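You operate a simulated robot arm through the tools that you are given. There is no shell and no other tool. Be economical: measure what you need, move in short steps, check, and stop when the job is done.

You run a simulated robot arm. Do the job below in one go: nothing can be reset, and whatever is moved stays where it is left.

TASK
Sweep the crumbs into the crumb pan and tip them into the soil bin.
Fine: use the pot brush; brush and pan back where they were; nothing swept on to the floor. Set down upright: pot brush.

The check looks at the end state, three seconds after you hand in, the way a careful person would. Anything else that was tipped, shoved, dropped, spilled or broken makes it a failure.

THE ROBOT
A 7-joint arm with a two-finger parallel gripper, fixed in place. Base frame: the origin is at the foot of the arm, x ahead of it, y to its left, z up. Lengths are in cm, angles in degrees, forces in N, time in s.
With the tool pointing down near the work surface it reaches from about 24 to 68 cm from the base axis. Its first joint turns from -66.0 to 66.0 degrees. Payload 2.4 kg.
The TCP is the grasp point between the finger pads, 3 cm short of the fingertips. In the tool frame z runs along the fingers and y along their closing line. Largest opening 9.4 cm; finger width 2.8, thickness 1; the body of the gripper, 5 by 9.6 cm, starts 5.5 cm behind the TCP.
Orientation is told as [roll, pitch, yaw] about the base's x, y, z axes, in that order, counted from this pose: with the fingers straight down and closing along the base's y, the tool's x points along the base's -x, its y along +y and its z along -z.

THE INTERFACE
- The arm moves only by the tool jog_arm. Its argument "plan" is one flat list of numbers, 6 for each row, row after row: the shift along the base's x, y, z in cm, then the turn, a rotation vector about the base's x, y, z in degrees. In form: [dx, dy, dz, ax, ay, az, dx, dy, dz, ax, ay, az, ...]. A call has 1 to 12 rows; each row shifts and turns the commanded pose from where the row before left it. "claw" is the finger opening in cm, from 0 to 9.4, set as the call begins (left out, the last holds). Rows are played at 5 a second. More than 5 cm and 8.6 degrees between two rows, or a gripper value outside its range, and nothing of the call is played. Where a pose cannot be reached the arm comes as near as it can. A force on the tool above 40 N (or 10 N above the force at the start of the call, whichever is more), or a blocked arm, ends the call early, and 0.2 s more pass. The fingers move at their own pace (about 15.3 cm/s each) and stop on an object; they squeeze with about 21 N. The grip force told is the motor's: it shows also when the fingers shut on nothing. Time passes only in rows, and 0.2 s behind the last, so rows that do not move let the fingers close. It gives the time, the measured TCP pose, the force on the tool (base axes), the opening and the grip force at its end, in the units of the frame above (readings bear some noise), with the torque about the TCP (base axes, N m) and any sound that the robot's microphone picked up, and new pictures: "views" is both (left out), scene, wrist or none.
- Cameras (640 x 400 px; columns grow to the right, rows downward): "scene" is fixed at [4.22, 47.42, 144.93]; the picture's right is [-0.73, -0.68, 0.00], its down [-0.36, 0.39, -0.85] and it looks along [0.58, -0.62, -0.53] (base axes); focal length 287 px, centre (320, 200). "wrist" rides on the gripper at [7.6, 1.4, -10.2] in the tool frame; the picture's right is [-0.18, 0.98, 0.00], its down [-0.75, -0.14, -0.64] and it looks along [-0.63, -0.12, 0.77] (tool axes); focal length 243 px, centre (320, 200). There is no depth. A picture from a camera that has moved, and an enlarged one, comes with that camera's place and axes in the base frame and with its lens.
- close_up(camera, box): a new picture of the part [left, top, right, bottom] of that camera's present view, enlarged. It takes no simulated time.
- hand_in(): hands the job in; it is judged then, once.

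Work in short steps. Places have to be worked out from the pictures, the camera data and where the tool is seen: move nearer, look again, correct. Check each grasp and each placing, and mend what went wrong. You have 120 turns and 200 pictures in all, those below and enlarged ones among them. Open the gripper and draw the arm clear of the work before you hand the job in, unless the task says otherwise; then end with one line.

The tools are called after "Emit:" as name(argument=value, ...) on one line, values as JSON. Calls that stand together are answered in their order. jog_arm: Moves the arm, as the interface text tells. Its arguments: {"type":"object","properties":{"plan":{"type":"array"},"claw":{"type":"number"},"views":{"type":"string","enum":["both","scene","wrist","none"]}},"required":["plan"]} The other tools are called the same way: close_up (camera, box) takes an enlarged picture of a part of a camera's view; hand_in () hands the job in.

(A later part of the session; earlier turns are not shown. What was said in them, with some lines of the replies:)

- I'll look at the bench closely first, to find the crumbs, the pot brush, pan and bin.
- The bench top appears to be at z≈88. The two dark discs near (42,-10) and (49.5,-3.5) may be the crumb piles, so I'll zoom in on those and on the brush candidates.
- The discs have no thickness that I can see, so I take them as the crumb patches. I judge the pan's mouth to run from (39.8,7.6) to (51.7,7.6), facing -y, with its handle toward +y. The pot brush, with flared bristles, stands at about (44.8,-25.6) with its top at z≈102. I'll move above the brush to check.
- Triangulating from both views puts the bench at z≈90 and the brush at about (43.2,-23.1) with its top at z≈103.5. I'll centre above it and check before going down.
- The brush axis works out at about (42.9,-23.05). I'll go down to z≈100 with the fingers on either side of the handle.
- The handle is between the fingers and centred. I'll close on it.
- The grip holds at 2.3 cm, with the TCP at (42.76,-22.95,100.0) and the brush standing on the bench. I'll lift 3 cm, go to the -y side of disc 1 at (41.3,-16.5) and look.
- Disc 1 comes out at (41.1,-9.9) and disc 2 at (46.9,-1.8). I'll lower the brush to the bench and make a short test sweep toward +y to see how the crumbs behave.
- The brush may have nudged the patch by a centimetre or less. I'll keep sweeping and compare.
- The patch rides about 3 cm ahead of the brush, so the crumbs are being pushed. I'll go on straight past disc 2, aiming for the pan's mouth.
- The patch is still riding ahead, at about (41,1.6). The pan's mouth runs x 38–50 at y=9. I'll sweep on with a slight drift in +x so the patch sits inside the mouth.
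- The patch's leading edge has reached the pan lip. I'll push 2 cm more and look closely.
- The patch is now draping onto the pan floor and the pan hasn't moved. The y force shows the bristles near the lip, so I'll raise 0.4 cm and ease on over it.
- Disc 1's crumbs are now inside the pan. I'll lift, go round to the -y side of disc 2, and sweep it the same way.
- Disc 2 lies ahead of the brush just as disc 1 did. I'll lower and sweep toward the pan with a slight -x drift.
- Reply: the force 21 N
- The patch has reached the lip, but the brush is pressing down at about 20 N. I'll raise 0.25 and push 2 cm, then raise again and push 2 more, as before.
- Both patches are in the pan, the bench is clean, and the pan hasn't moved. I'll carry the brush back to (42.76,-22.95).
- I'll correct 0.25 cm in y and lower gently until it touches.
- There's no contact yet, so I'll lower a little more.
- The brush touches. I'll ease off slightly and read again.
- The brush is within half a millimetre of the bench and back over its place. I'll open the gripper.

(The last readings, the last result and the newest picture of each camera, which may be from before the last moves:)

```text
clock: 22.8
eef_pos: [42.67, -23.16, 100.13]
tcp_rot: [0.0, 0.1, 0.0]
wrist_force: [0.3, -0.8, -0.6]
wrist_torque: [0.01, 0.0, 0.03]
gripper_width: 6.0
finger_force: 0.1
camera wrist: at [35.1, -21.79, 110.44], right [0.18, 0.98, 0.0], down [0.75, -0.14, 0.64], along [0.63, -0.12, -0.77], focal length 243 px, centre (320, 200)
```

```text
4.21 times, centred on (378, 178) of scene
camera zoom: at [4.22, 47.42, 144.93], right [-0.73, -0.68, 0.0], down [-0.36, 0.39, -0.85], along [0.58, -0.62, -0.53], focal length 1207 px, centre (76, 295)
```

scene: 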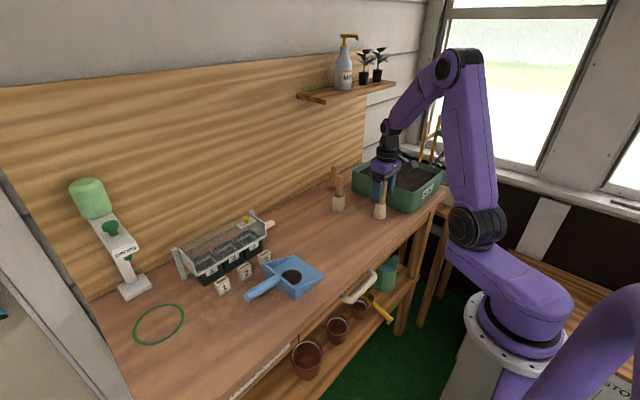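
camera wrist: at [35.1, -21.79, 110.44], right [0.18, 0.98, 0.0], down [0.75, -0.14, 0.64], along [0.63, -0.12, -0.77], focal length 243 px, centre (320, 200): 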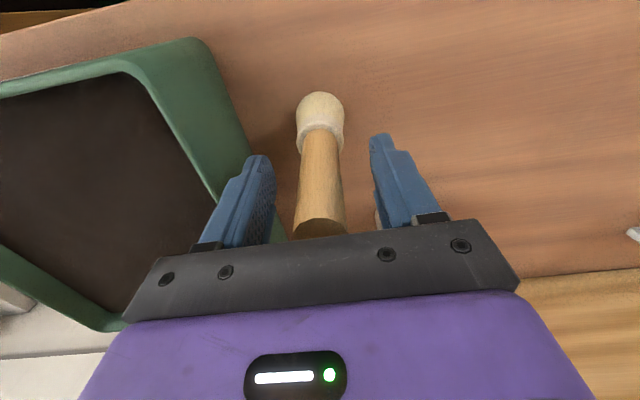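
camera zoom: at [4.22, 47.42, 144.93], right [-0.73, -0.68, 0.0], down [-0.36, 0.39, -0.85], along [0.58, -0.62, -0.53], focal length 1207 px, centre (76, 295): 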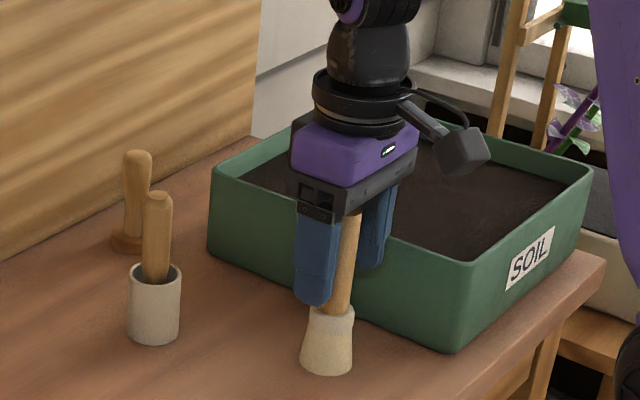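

The brush stands upright where it was. I'll go up and travel toward the pan handle while yawing +90 so the fingers close along x.

Emit:
jog_arm(plan=[0, 0, 4, 0, 0, 0, 0, 0, 4.5, 0, 0, 0, 0, 0, 4.5, 0, 0, 0, 0, 4.5, 0, 0, 0, 8.2, 0, 4.5, 0, 0, 0, 8.2, 0, 4.5, 0, 0, 0, 8.2, 0, 4.5, 0, 0, 0, 8.2, 0, 4.5, 0, 0, 0, 8.2, 0, 4.5, 0, 0, 0, 8.2, 0, 4.5, 0, 0, 0, 8.2, 0, 4.5, 0, 0, 0, 8.2, 0, 4.5, 0, 0, 0, 8.2], views="scene")

Emit:
close_up(camera="scene", box=[330, 130, 426, 225])

```text
clock: 25.4
eef_pos: [42.9, 17.21, 113.11]
tcp_rot: [0.0, 0.1, 74.0]
wrist_force: [0.3, 0.4, -0.2]
wrist_torque: [-0.03, -0.01, -0.01]
gripper_width: 6.02
finger_force: 0.0
```

scene: 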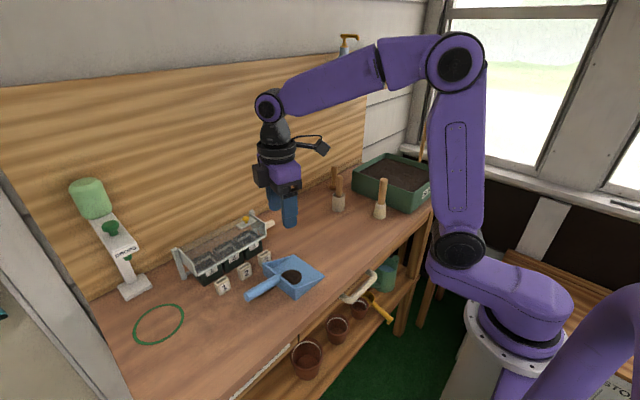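

```text
4.21 times, centred on (378, 178) of scene
camera zoom: at [4.22, 47.42, 144.93], right [-0.73, -0.68, 0.0], down [-0.36, 0.39, -0.85], along [0.58, -0.62, -0.53], focal length 1207 px, centre (76, 295)
```

zoom: 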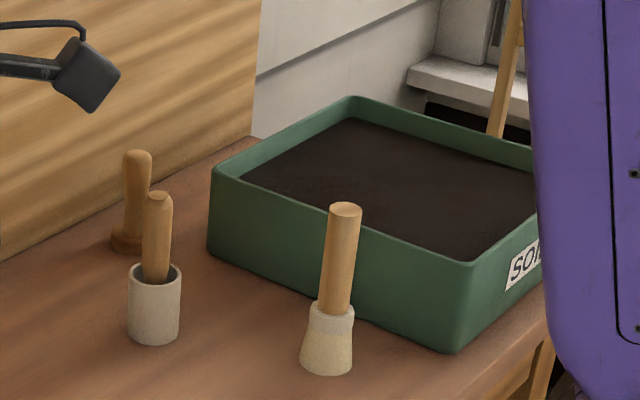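

The brush looks undisturbed. I'll finish the yaw and hover over the handle at about (44.5,22).

Emit:
jog_arm(plan=[0.8, 2.4, -1, 0, 0, 8, 0.8, 2.4, -1, 0, 0, 8, 0, 0, 0, 0, 0, 0])

Emit:
close_up(camera="scene", box=[200, 220, 340, 310])

```text
clock: 26.2
eef_pos: [44.54, 22.14, 111.24]
tcp_rot: [0.1, 0.1, 89.9]
wrist_force: [0.5, -0.1, 0.4]
wrist_torque: [-0.01, 0.0, -0.01]
gripper_width: 6.0
finger_force: 0.0
camera wrist: at [42.91, 14.32, 121.46], right [-0.98, 0.18, 0.0], down [0.14, 0.75, 0.64], along [0.12, 0.63, -0.77], focal length 243 px, centre (320, 200)
```

scene: 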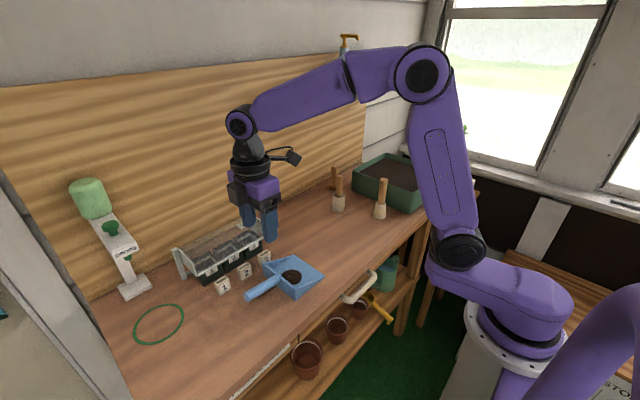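
wrist: 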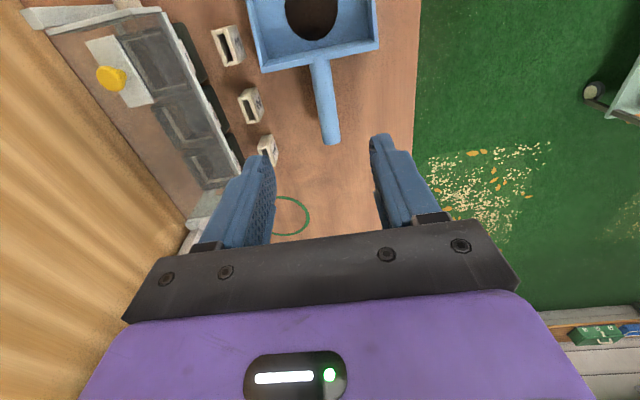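

```text
4.44 times, centred on (270, 265) of scene
camera zoom: at [4.22, 47.43, 144.93], right [-0.73, -0.68, 0.0], down [-0.36, 0.39, -0.85], along [0.58, -0.62, -0.53], focal length 1274 px, centre (542, -89)
```

zoom: 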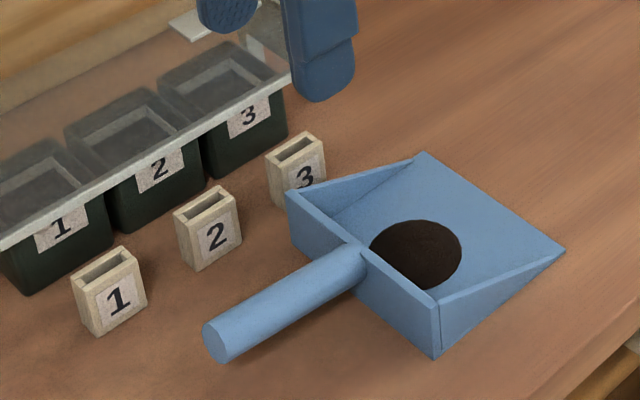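

The handle axis is at x≈44.1, z≈93.6, running y 19.3–27.6. I'll lean the tool 35° toward +y so pouring stays within reach, and come down above the handle at y≈22.8.

Emit:
jog_arm(plan=[-0.1, 0.1, -2, -7, 0, 0, -0.1, 0.1, -2, -7, 0, 0, -0.1, 0.2, -2, -7, 0, 0, -0.1, 0.2, -2, -7, 0, 0, 0, 0.1, -2, -7, 0, 0, 0, 0, 0, 0, 0, 0])

Emit:
close_up(camera="scene", box=[200, 180, 340, 310])

```text
clock: 27.6
eef_pos: [43.82, 22.9, 101.16]
tcp_rot: [-0.3, 35.1, 89.9]
wrist_force: [0.7, 0.7, -0.1]
wrist_torque: [0.03, 0.03, 0.0]
gripper_width: 5.99
finger_force: 0.1
camera wrist: at [42.34, 22.47, 113.97], right [-0.98, 0.15, -0.11], down [0.14, 0.99, 0.09], along [0.12, 0.08, -0.99], focal length 243 px, centre (320, 200)
```

scene: 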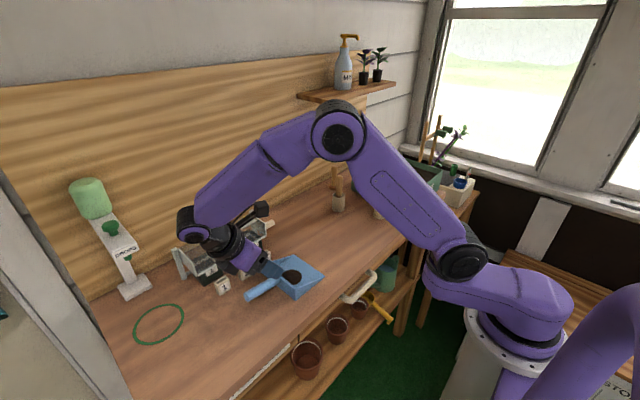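
wrist: 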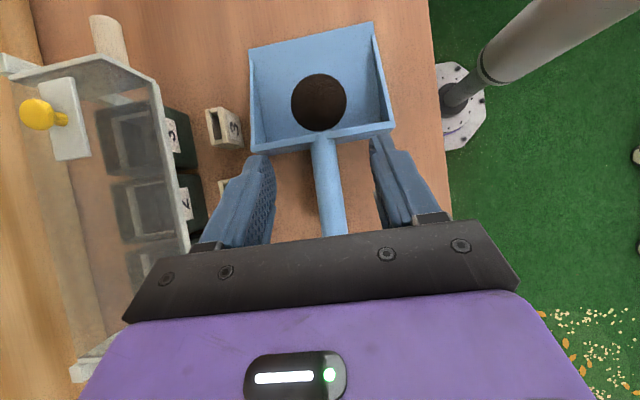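

```text
3.08 times, centred on (270, 245) of scene
camera zoom: at [4.22, 47.43, 144.93], right [-0.73, -0.68, 0.0], down [-0.36, 0.39, -0.85], along [0.58, -0.62, -0.53], focal length 882 px, centre (474, 62)
```

zoom: 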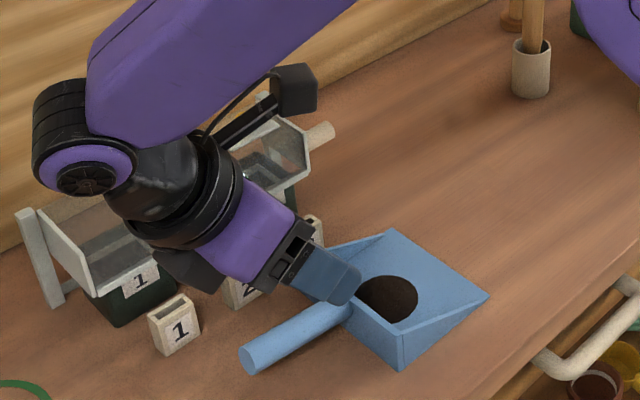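

The handle is centred between the fingers at x≈44.0. I'll lower straight to z≈94.2.

Emit:
jog_arm(plan=[0.1, 0, -2.5, 0, 0, 0, 0, 0, -2.5, 0, 0, 0, 0, 0, -1.9, 0, 0, 0, 0, 0, 0, 0, 0, 0])

Emit:
close_up(camera="scene", box=[200, 200, 340, 310])

```text
clock: 28.6
eef_pos: [44.0, 22.86, 94.31]
tcp_rot: [-0.1, 35.1, 89.8]
wrist_force: [-0.2, -0.2, 0.1]
wrist_torque: [-0.01, 0.03, -0.01]
gripper_width: 5.99
finger_force: 0.1
camera wrist: at [42.47, 22.41, 107.08], right [-0.98, 0.15, -0.11], down [0.14, 0.99, 0.09], along [0.12, 0.08, -0.99], focal length 243 px, centre (320, 200)
```

scene: 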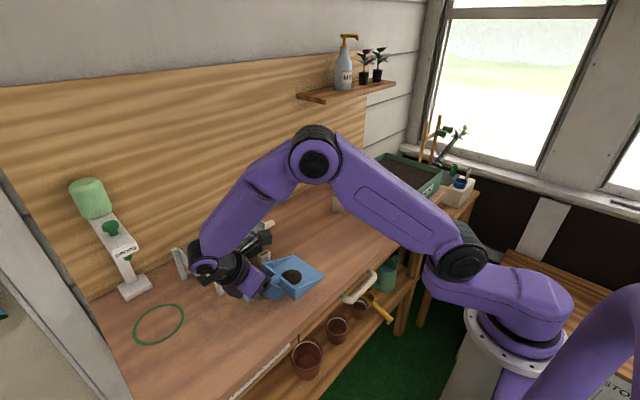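
wrist: 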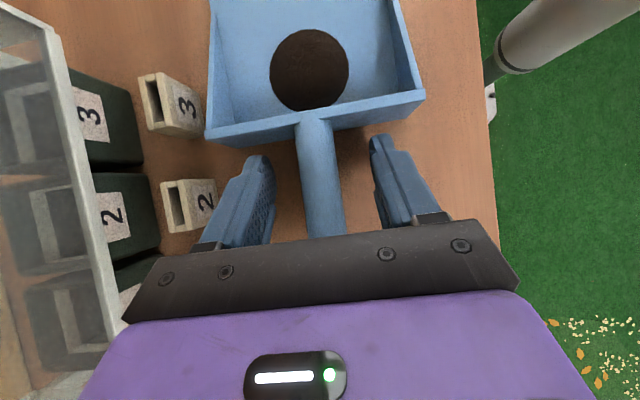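

```text
3.64 times, centred on (270, 255) of scene
camera zoom: at [4.22, 47.42, 144.93], right [-0.73, -0.68, 0.0], down [-0.36, 0.39, -0.85], along [0.58, -0.62, -0.53], focal length 1042 px, centre (502, 0)
```

zoom: 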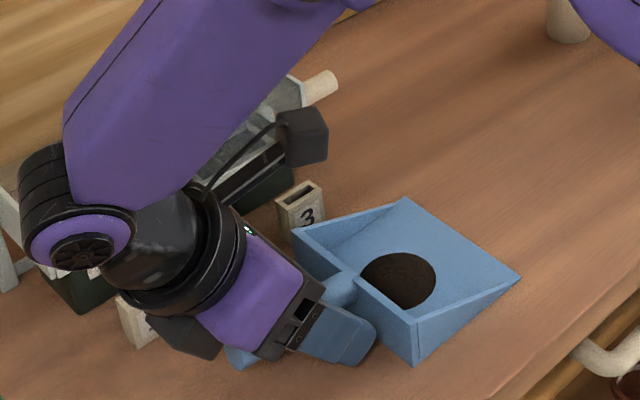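

The handle is centred and there's no contact force. I'll close on it.

Emit:
jog_arm(plan=[0, 0, 0, 0, 0, 0, 0, 0, 0, 0, 0, 0, 0, 0, 0, 0, 0, 0], claw=0.5)

```text
clock: 29.4
eef_pos: [43.94, 22.83, 94.33]
tcp_rot: [-0.2, 35.0, 89.7]
wrist_force: [0.6, 0.4, 0.3]
wrist_torque: [0.04, 0.02, -0.01]
gripper_width: 2.54
finger_force: 21.1
camera wrist: at [42.48, 22.41, 107.11], right [-0.98, 0.15, -0.11], down [0.14, 0.99, 0.09], along [0.12, 0.08, -0.99], focal length 243 px, centre (320, 200)
```

scene: 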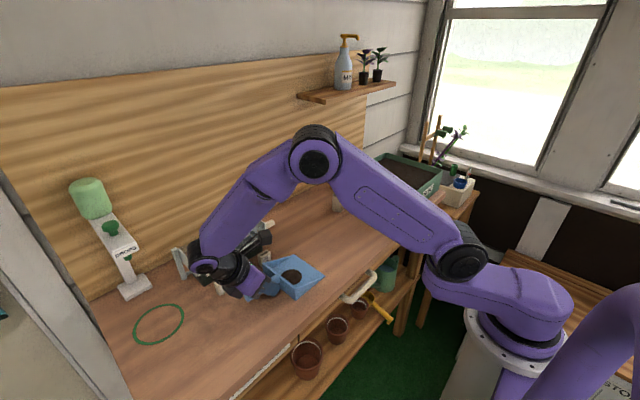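
wrist: 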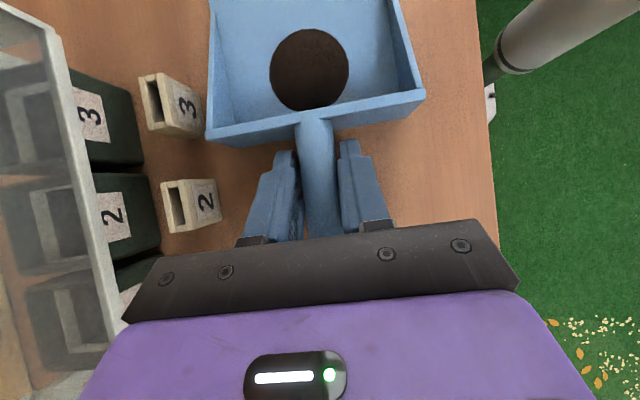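

The pan handle is gripped at TCP (43.95,22.85,94.33), lean 35°. I'll lift 1.5 cm as a test and look for droop.

Emit:
jog_arm(plan=[0, 0, 0.7, 0, 0, 0, 0, 0, 0.8, 0, 0, 0, 0, 0, 0, 0, 0, 0])

Emit:
close_up(camera="scene", box=[200, 200, 340, 310])

```text
clock: 30.2
eef_pos: [44.12, 22.82, 95.7]
tcp_rot: [-0.1, 35.0, 89.9]
wrist_force: [0.3, 0.5, -0.8]
wrist_torque: [0.02, -0.03, -0.01]
gripper_width: 2.54
finger_force: 21.0
camera wrist: at [42.53, 22.37, 108.59], right [-0.98, 0.15, -0.11], down [0.14, 0.99, 0.09], along [0.12, 0.08, -0.99], focal length 243 px, centre (320, 200)
```

scene: 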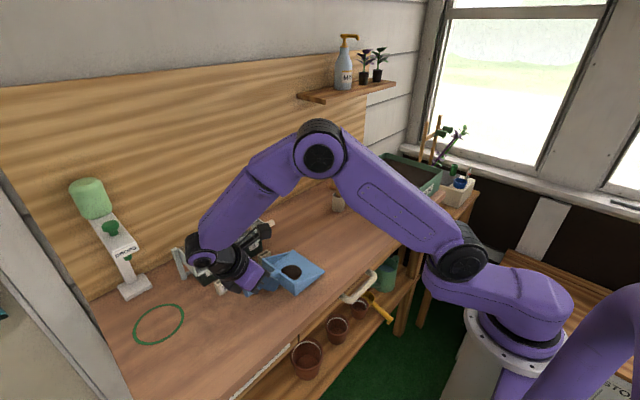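
wrist: 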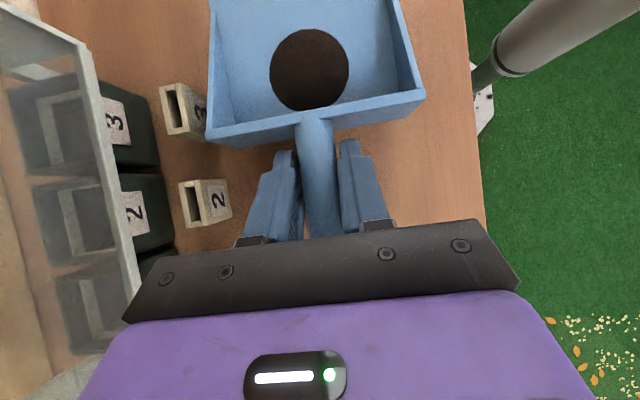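

```text
3.64 times, centred on (270, 255) of scene
camera zoom: at [4.22, 47.43, 144.93], right [-0.73, -0.68, 0.0], down [-0.36, 0.39, -0.85], along [0.58, -0.62, -0.53], focal length 1042 px, centre (502, 0)
```

zoom: 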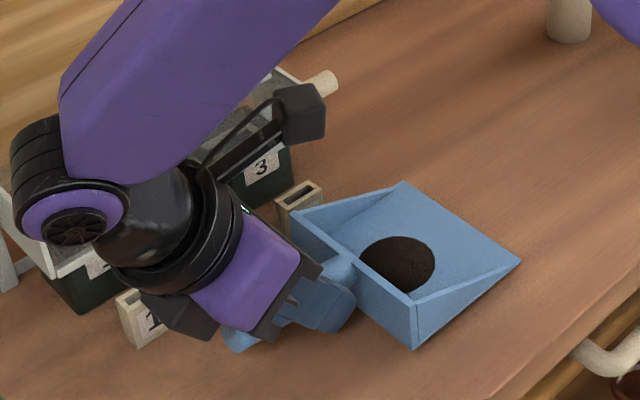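

The pan hangs level with no droop and the crumbs are still in it. I'll lift to z≈117, clear of everything, and start toward the bin.

Emit:
jog_arm(plan=[0, 0, 4, 0, 0, 0, 0, 0, 4.5, 0, 0, 0, 0, 0, 4.5, 0, 0, 0, 0, 0, 4.5, 0, 0, 0, 0, 0, 4, 0, 0, 0, 0, -3, 0, 0, 0, 0, 0.2, -4.2, 0, 0, 0, 0, 0.2, -4.2, 0, 0, 0, 0, 0.2, -4.2, 0, 0, 0, 0, 0.2, -4.2, 0, 0, 0, 0, 0.2, -4.2, 0, 0, 0, 0, 0, 0, 0, 0, 0, 0])

```text
clock: 32.8
eef_pos: [45.26, -1.4, 117.31]
tcp_rot: [-0.1, 35.0, 90.0]
wrist_force: [0.2, 0.7, -0.8]
wrist_torque: [0.01, 0.02, 0.01]
gripper_width: 2.53
finger_force: 21.3
camera wrist: at [43.7, -1.74, 130.17], right [-0.98, 0.15, -0.11], down [0.14, 0.99, 0.09], along [0.12, 0.08, -0.99], focal length 243 px, centre (320, 200)
```

scene: 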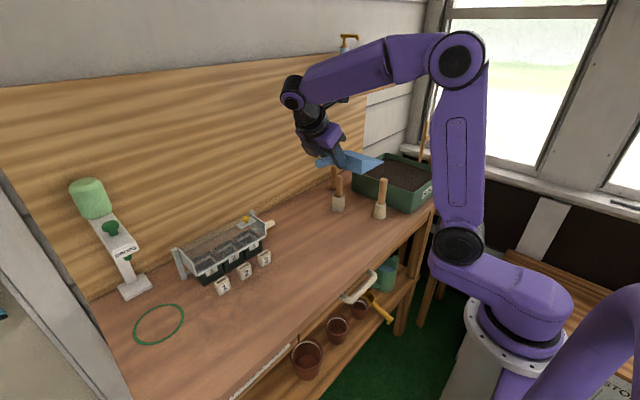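
wrist: 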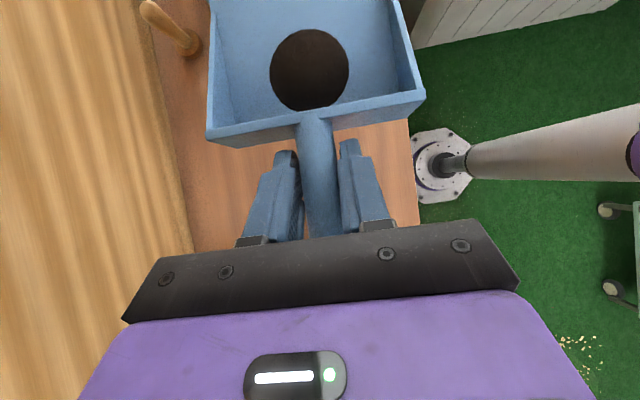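

All is well, so I'll continue to y≈-36 over the bin.

Emit:
jog_arm(plan=[0.2, -4.3, 0, 0, 0, 0, 0.2, -4.3, 0, 0, 0, 0, 0.2, -4.3, 0, 0, 0, 0, 0.2, -4.3, 0, 0, 0, 0, 0.2, -4.3, 0, 0, 0, 0, 0.2, -4.3, 0, 0, 0, 0, 0.2, -4.3, 0, 0, 0, 0, 0.2, -4.3, 0, 0, 0, 0, 0, 0, 0, 0, 0, 0])

Emit:
close_up(camera="scene", box=[320, 70, 480, 220])

```text
clock: 34.8
eef_pos: [46.69, -35.64, 117.34]
tcp_rot: [-0.1, 35.0, 89.8]
wrist_force: [0.3, -0.5, -0.8]
wrist_torque: [-0.01, -0.03, 0.0]
gripper_width: 2.54
finger_force: 21.0
camera wrist: at [45.17, -36.06, 130.07], right [-0.98, 0.15, -0.11], down [0.14, 0.99, 0.09], along [0.12, 0.08, -0.99], focal length 243 px, centre (320, 200)
```

scene: 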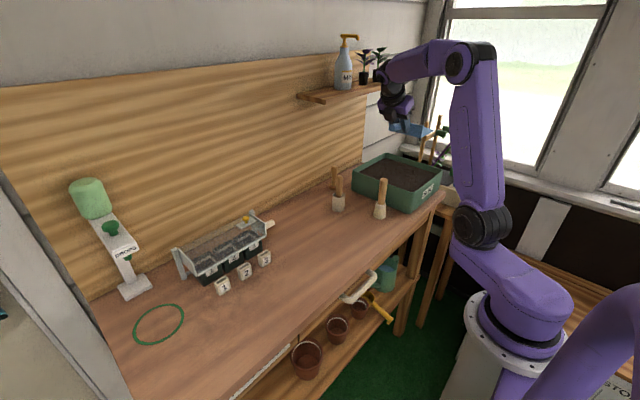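
wrist: 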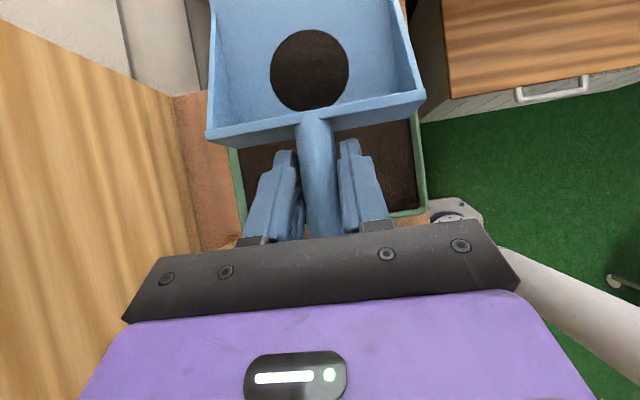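

```text
2.67 times, centred on (400, 145) of scene
camera zoom: at [4.22, 47.42, 144.93], right [-0.73, -0.68, 0.0], down [-0.36, 0.39, -0.85], along [0.58, -0.62, -0.53], focal length 764 px, centre (107, 347)
```

zoom: 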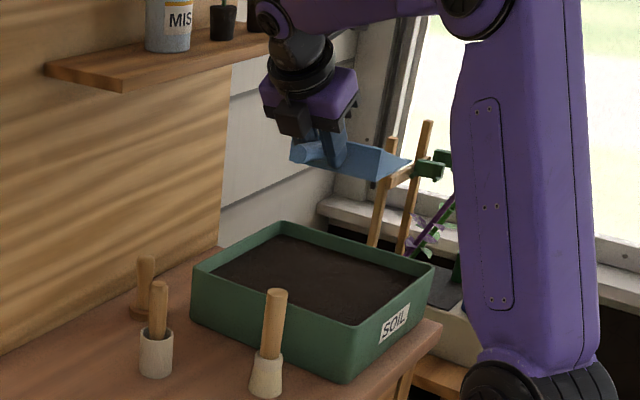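

The pan is centred over the bin, which I judge to span x 36–60, y -54 to -30. I'll tip the mouth down about 72° around x, lowering 2 cm as I go.

Emit:
jog_arm(plan=[0, -0.2, -0.2, 8, 0, 0, 0, -0.2, -0.2, 8, 0, 0, 0, -0.2, -0.2, 8, 0, 0, 0, -0.2, -0.2, 8, 0, 0, 0, -0.2, -0.2, 8, 0, 0, 0, -0.2, -0.2, 8, 0, 0, 0, 0, -0.2, 8, 0, 0, 0, 0, -0.2, 8, 0, 0, 0, 0, -0.2, 8, 0, 0, 0, 0, 0, 0, 0, 0, 0, 0, 0, 0, 0, 0])

Emit:
close_up(camera="scene", box=[320, 70, 480, 220])

```text
clock: 37.2
eef_pos: [45.13, -34.73, 115.56]
tcp_rot: [0.1, -33.0, 89.8]
wrist_force: [0.3, 0.3, -1.3]
wrist_torque: [-0.02, -0.02, -0.03]
gripper_width: 2.53
finger_force: 20.9
out of reach, approached as far as the arm can: row 8, 9
camera wrist: at [43.59, -46.92, 119.98], right [-0.98, 0.16, 0.1], down [0.14, 0.28, 0.95], along [0.12, 0.95, -0.3], focal length 243 px, centre (320, 200)
```

scene: 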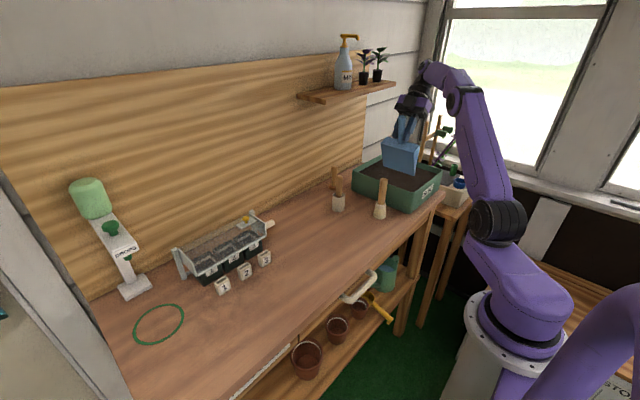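
wrist: 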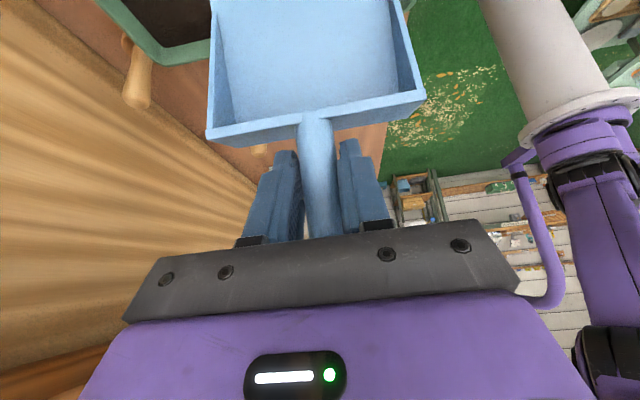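

```text
2.67 times, centred on (400, 145) of scene
camera zoom: at [4.22, 47.42, 144.93], right [-0.73, -0.68, 0.0], down [-0.36, 0.39, -0.85], along [0.58, -0.62, -0.53], focal length 764 px, centre (107, 347)
```

zoom: 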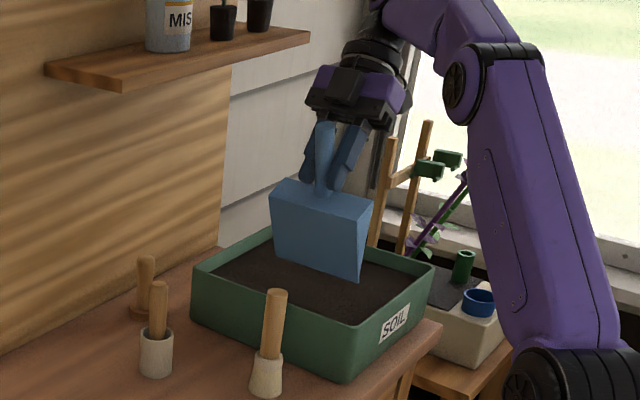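

The pan is empty and its mouth was over the soil when tipped. I'll rotate back level, reversing the same steps.

Emit:
jog_arm(plan=[0, 0, 0.2, -8, 0, 0, 0, 0, 0.2, -8, 0, 0, 0, 0, 0.2, -8, 0, 0, 0, 0.2, 0.2, -8, 0, 0, 0, 0.2, 0.2, -8, 0, 0, 0, 0.2, 0.2, -8, 0, 0, 0, 0.2, 0.2, -8, 0, 0, 0, 0.2, 0.2, -8, 0, 0, 0, 0.2, 0.2, -8, 0, 0, 0, 0, 0, 0, 0, 0])

Emit:
close_up(camera="scene", box=[320, 70, 480, 220])

```text
clock: 39.4
eef_pos: [45.1, -33.69, 117.3]
tcp_rot: [-0.1, 39.1, 89.8]
wrist_force: [-0.6, -0.1, -0.1]
wrist_torque: [0.03, 0.02, 0.01]
gripper_width: 2.52
finger_force: 21.2
camera wrist: at [43.61, -33.27, 130.05], right [-0.98, 0.14, -0.12], down [0.14, 0.99, 0.02], along [0.12, 0.01, -0.99], focal length 243 px, centre (320, 200)
```

scene: 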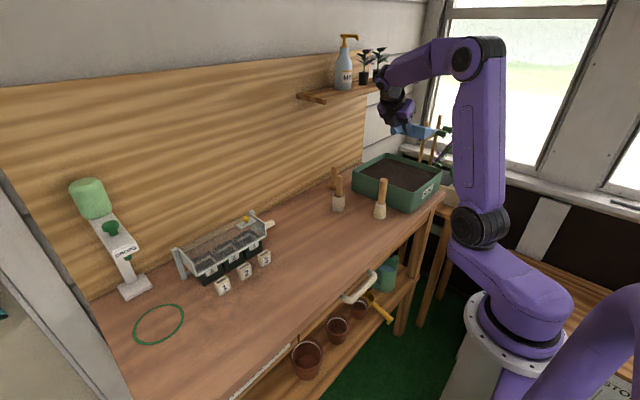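
wrist: 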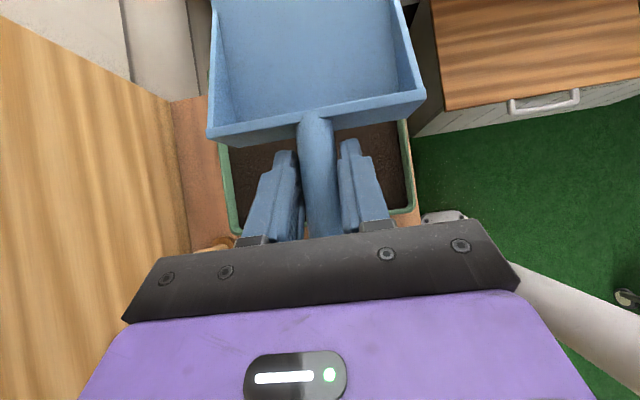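

```text
2.67 times, centred on (400, 145) of scene
camera zoom: at [4.22, 47.42, 144.93], right [-0.73, -0.68, 0.0], down [-0.36, 0.39, -0.85], along [0.58, -0.62, -0.53], focal length 764 px, centre (107, 347)
```

zoom: 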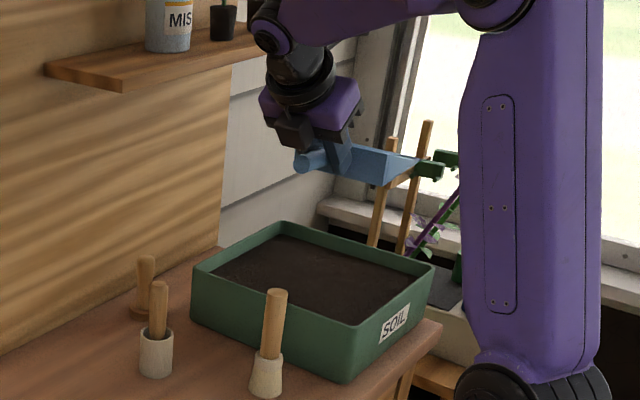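

The pan is empty and unmoved in the grip, and no crumbs are outside the bin. The lean reads 39°, so I'll correct it by 4° while carrying the pan back.

Emit:
jog_arm(plan=[-0.1, 4.3, 0, 2, 0, 0, -0.1, 4.3, 0, 2.1, 0, 0, -0.1, 4.3, 0, 0, 0, 0, -0.1, 4.3, 0, 0, 0, 0, -0.1, 4.3, 0, 0, 0, 0, -0.1, 4.3, 0, 0, 0, 0, -0.1, 4.3, 0, 0, 0, 0, -0.1, 4.3, 0, 0, 0, 0, -0.1, 4.3, 0, 0, 0, 0, -0.1, 4.3, 0, 0, 0, 0, -0.1, 4.3, 0, 0, 0, 0, 0, 4.3, 0, 0, 0, 0], views="scene")

Emit:
close_up(camera="scene", box=[320, 120, 460, 220])

```text
clock: 42.0
eef_pos: [44.02, 17.99, 117.27]
tcp_rot: [-0.2, 34.9, 89.7]
wrist_force: [-0.9, -1.4, -0.8]
wrist_torque: [0.03, 0.05, 0.02]
gripper_width: 2.51
finger_force: 20.8
```

scene: 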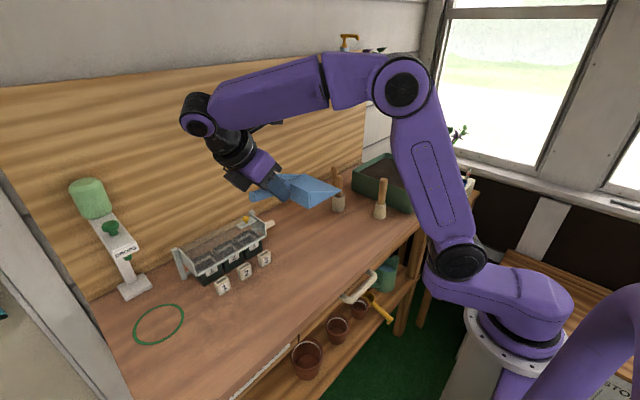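

```text
4.00 times, centred on (390, 170) of scene
camera zoom: at [4.22, 47.42, 144.93], right [-0.73, -0.68, 0.0], down [-0.36, 0.39, -0.85], along [0.58, -0.62, -0.53], focal length 1147 px, centre (40, 320)
```

zoom: 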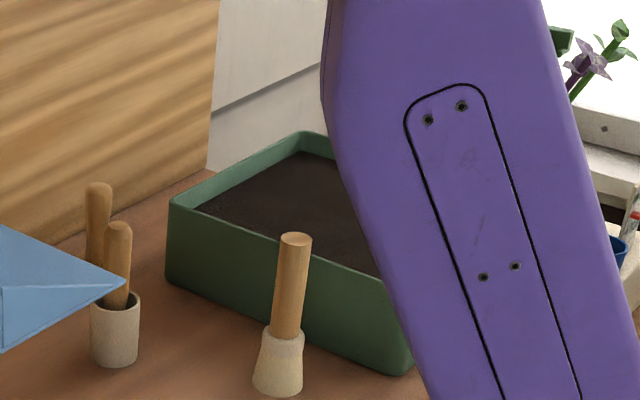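

I'll move the remaining 4.85 cm in y and come down to z≈96 above the pan's original place.

Emit:
jog_arm(plan=[0, 3, 0, 0, 0, 0, -0.05, 1.85, 0, 0, 0, 0, 0, 0, -4.5, 0, 0, 0, 0, 0, -4.5, 0, 0, 0, 0, 0, -4.5, 0, 0, 0, 0, 0, -4.5, 0, 0, 0, 0, 0, -3.2, 0, 0, 0, 0, 0, 0, 0, 0, 0])

Emit:
close_up(camera="scene", box=[200, 200, 340, 310])

```text
clock: 43.8
eef_pos: [43.95, 22.55, 95.96]
tcp_rot: [-0.2, 34.9, 89.8]
wrist_force: [1.4, 0.0, -0.9]
wrist_torque: [0.03, 0.0, 0.02]
gripper_width: 2.54
finger_force: 21.0
camera wrist: at [42.48, 22.13, 108.68], right [-0.98, 0.15, -0.11], down [0.14, 0.99, 0.1], along [0.12, 0.08, -0.99], focal length 243 px, centre (320, 200)
```

scene: 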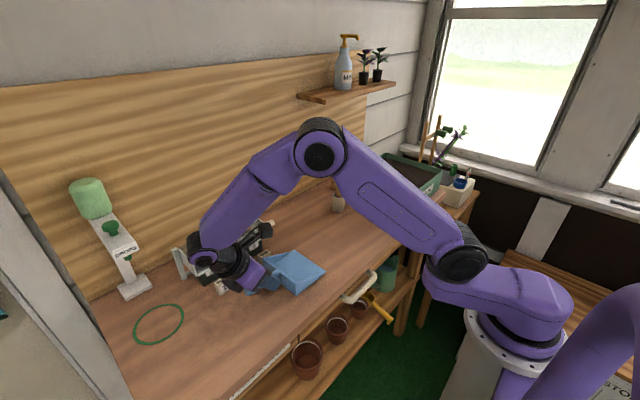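
wrist: 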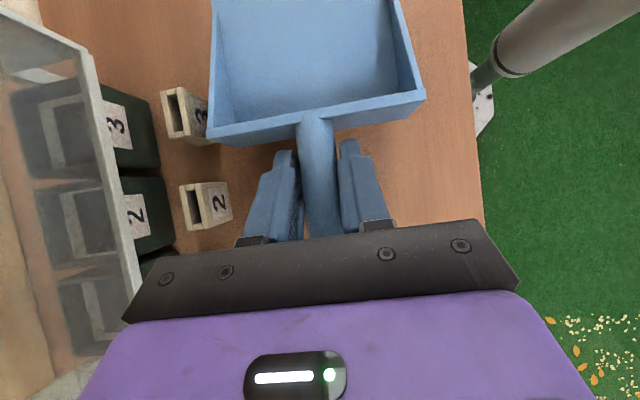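

```text
3.64 times, centred on (270, 255) of scene
camera zoom: at [4.22, 47.43, 144.93], right [-0.73, -0.68, 0.0], down [-0.36, 0.39, -0.85], along [0.58, -0.62, -0.53], focal length 1042 px, centre (502, 0)
```

zoom: 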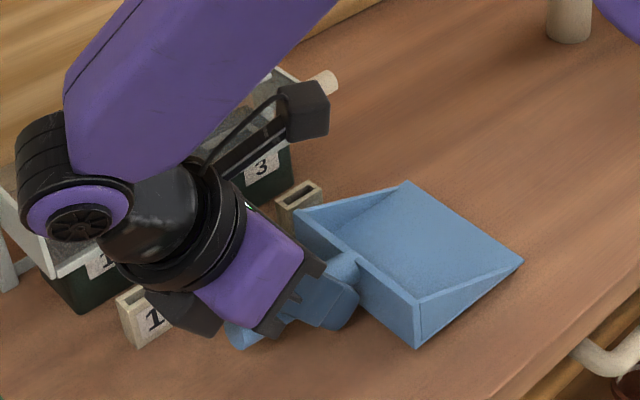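

This nearly matches the picture after the first lift, about 0.25 cm short in y. I'll correct that and lower to just above contact.

Emit:
jog_arm(plan=[0, 0.25, -0.7, 0, 0, 0, 0, 0, -0.7, 0, 0, 0, 0, 0, -0.15, 0, 0, 0, 0, 0, 0, 0, 0, 0])

Emit:
close_up(camera="scene", box=[200, 200, 340, 310])

```text
clock: 44.8
eef_pos: [43.78, 23.05, 94.42]
tcp_rot: [0.0, 34.9, 89.8]
wrist_force: [0.5, -0.1, -1.5]
wrist_torque: [0.03, 0.02, 0.0]
gripper_width: 2.53
finger_force: 21.1
camera wrist: at [42.44, 22.55, 107.21], right [-0.98, 0.15, -0.11], down [0.14, 0.99, 0.1], along [0.12, 0.08, -0.99], focal length 243 px, centre (320, 200)
```

scene: 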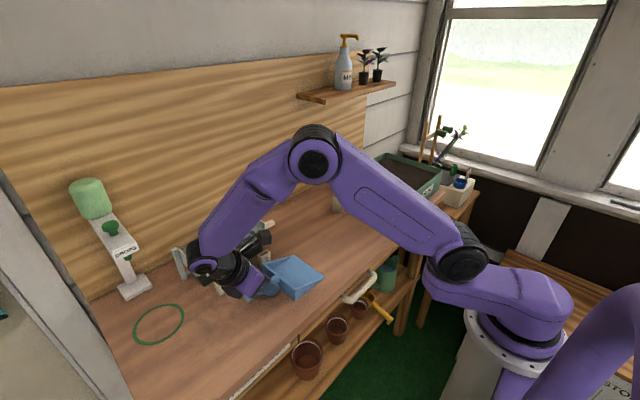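
wrist: 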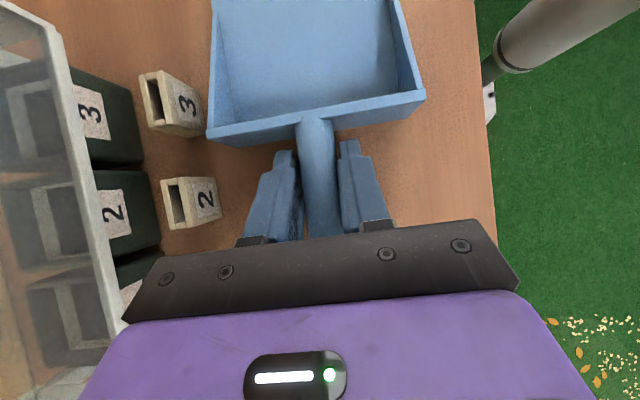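

```text
3.64 times, centred on (270, 255) of scene
camera zoom: at [4.22, 47.43, 144.93], right [-0.73, -0.68, 0.0], down [-0.36, 0.39, -0.85], along [0.58, -0.62, -0.53], focal length 1042 px, centre (502, 0)
```

zoom: 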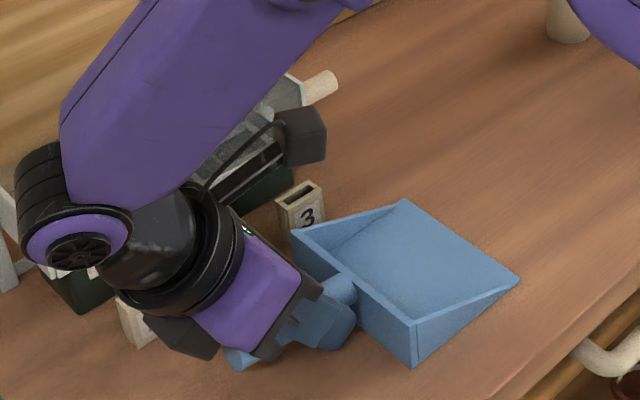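

It's within 3 mm of the original. I'll fine-correct and set it down.

Emit:
jog_arm(plan=[0.1, -0.2, -0.05, 0, 0, 0, 0, 0, -0.05, 0, 0, 0, 0, 0, 0, 0, 0, 0], views="none")

```text
clock: 45.6
eef_pos: [43.97, 22.77, 94.31]
tcp_rot: [-0.1, 34.9, 89.8]
wrist_force: [0.6, 0.2, 1.8]
wrist_torque: [-0.32, -0.01, 0.02]
gripper_width: 2.55
finger_force: 21.0
```

The pan has light contact with the bench at the original grip pose. I'll release it.

Emit:
jog_arm(plan=[0, 0, 0, 0, 0, 0, 0, 0, 0, 0, 0, 0], claw=6)

Emit:
close_up(camera="scene", box=[200, 200, 340, 310])

```text
clock: 46.2
eef_pos: [44.04, 22.94, 94.37]
tcp_rot: [-0.1, 35.0, 89.8]
wrist_force: [-0.2, 0.4, -0.3]
wrist_torque: [0.0, 0.02, 0.0]
gripper_width: 5.99
finger_force: 0.0
camera wrist: at [42.51, 22.37, 107.16], right [-0.98, 0.15, -0.11], down [0.14, 0.99, 0.1], along [0.12, 0.08, -0.99], focal length 243 px, centre (320, 200)
```

scene: 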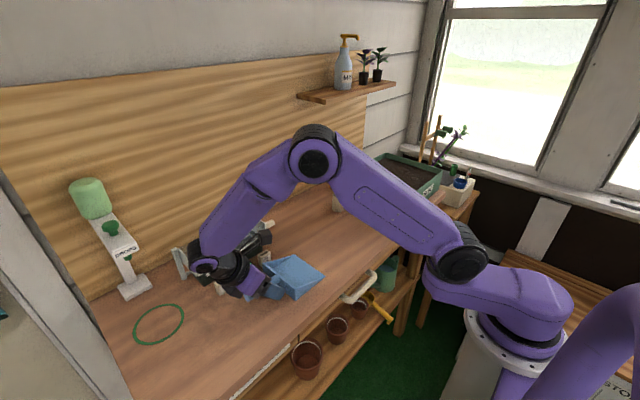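
wrist: 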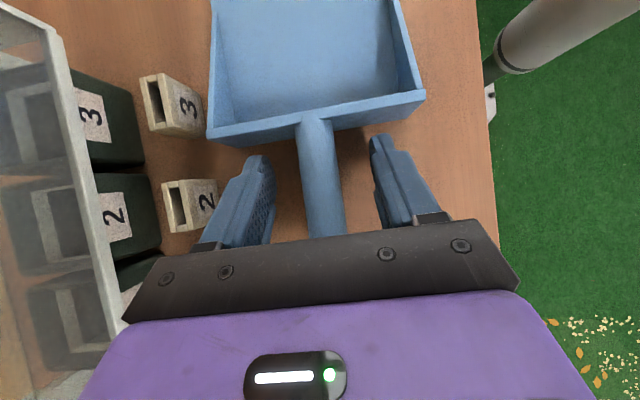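

```text
3.64 times, centred on (270, 255) of scene
camera zoom: at [4.22, 47.42, 144.93], right [-0.73, -0.68, 0.0], down [-0.36, 0.39, -0.85], along [0.58, -0.62, -0.53], focal length 1042 px, centre (502, 0)
```

zoom: 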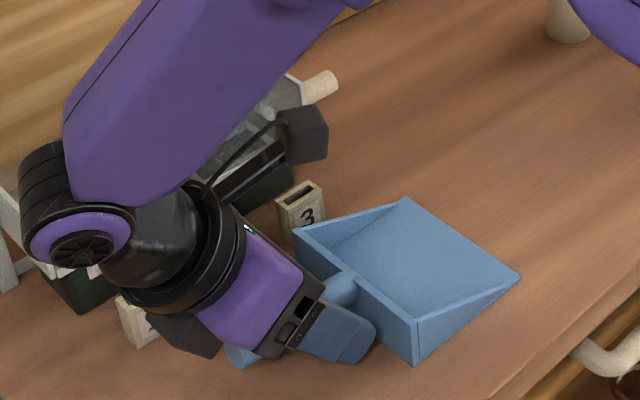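

The pan matches its original picture. I'll retreat straight up, clear of the handle, and move away to view everything.

Emit:
jog_arm(plan=[0, 0, 3, 0, 0, 0, 0, 0, 4, 0, 0, 0, 0, 0, 4.5, 0, 0, 0, 0, 0, 4.5, 7, 0, 0, 0, 0, 4.5, 7, 0, 0, -2.5, -3, 3, 7, 0, 0, -2.5, -3, 3, 7, 0, 0, -2.5, -3, 2, 7, 0, 0, -2, -4, 0, 0, 0, 0, 0, -4, 0, 0, 0, 0, 0, 0, 0, 0, 0, 0])

Emit:
close_up(camera="scene", box=[160, 130, 460, 320])

Emit:
close_up(camera="scene", box=[200, 220, 340, 310])

```text
clock: 48.6
eef_pos: [34.49, 5.43, 122.8]
tcp_rot: [0.0, -0.1, 89.9]
wrist_force: [0.7, -0.8, -0.1]
wrist_torque: [0.01, 0.0, 0.03]
gripper_width: 6.0
finger_force: 0.1
camera wrist: at [33.03, -2.28, 132.96], right [-0.98, 0.19, 0.0], down [0.14, 0.75, 0.64], along [0.12, 0.63, -0.77], focal length 243 px, centre (320, 200)
```

scene: 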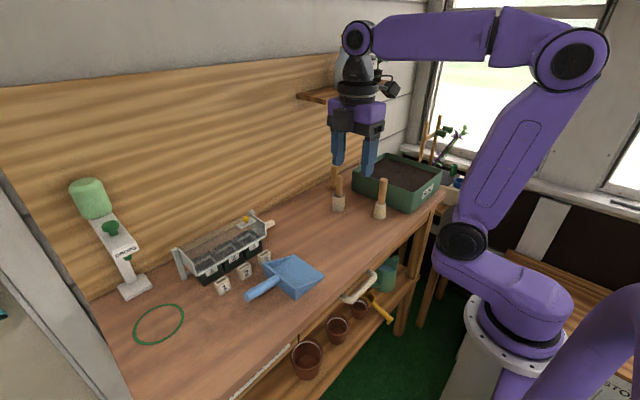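
wrist: 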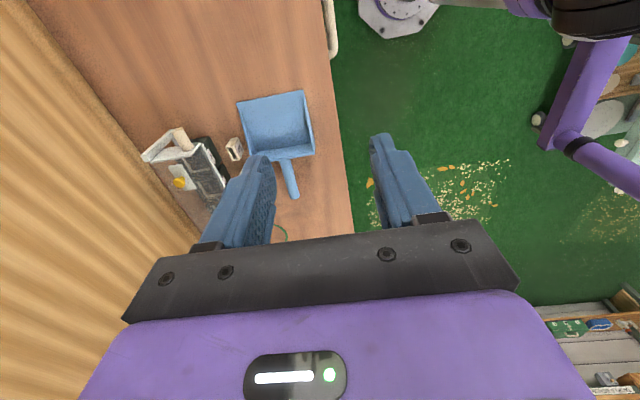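

```text
2.11 times, centred on (310, 225) of scene
camera zoom: at [4.22, 47.42, 144.93], right [-0.73, -0.68, 0.0], down [-0.36, 0.39, -0.85], along [0.58, -0.62, -0.53], focal length 604 px, centre (341, 147)
```

zoom: 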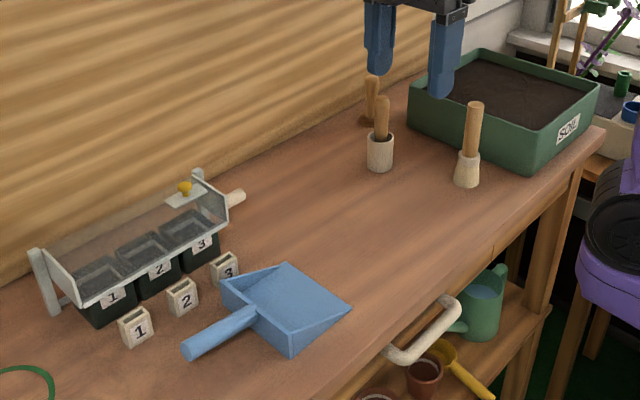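

```text
4.44 times, centred on (270, 265) of scene
camera zoom: at [4.22, 47.42, 144.93], right [-0.73, -0.68, 0.0], down [-0.36, 0.39, -0.85], along [0.58, -0.62, -0.53], focal length 1274 px, centre (542, -89)
```

zoom: 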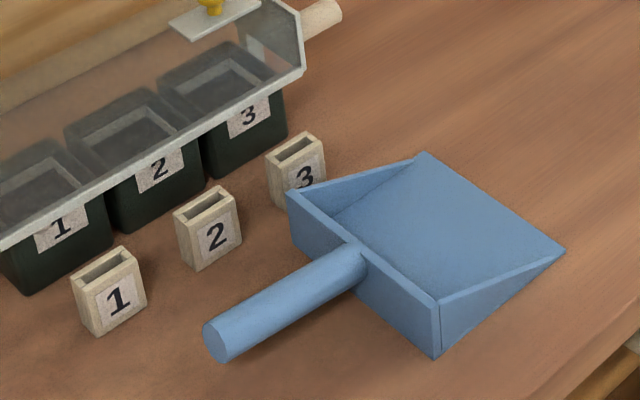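

Everything is in place: the brush is upright, the pan is empty and back exactly, the bench is clean and the gripper is open and clear. I'm handing in.

Emit:
hand_in()

```text
The job is handed in.
```

I swept both crumb patches into the pan with the pot brush and tipped them into the soil bin. The brush is back upright in its place and the pan is empty and back where it was. The last pictures show nothing else moved or spilled.
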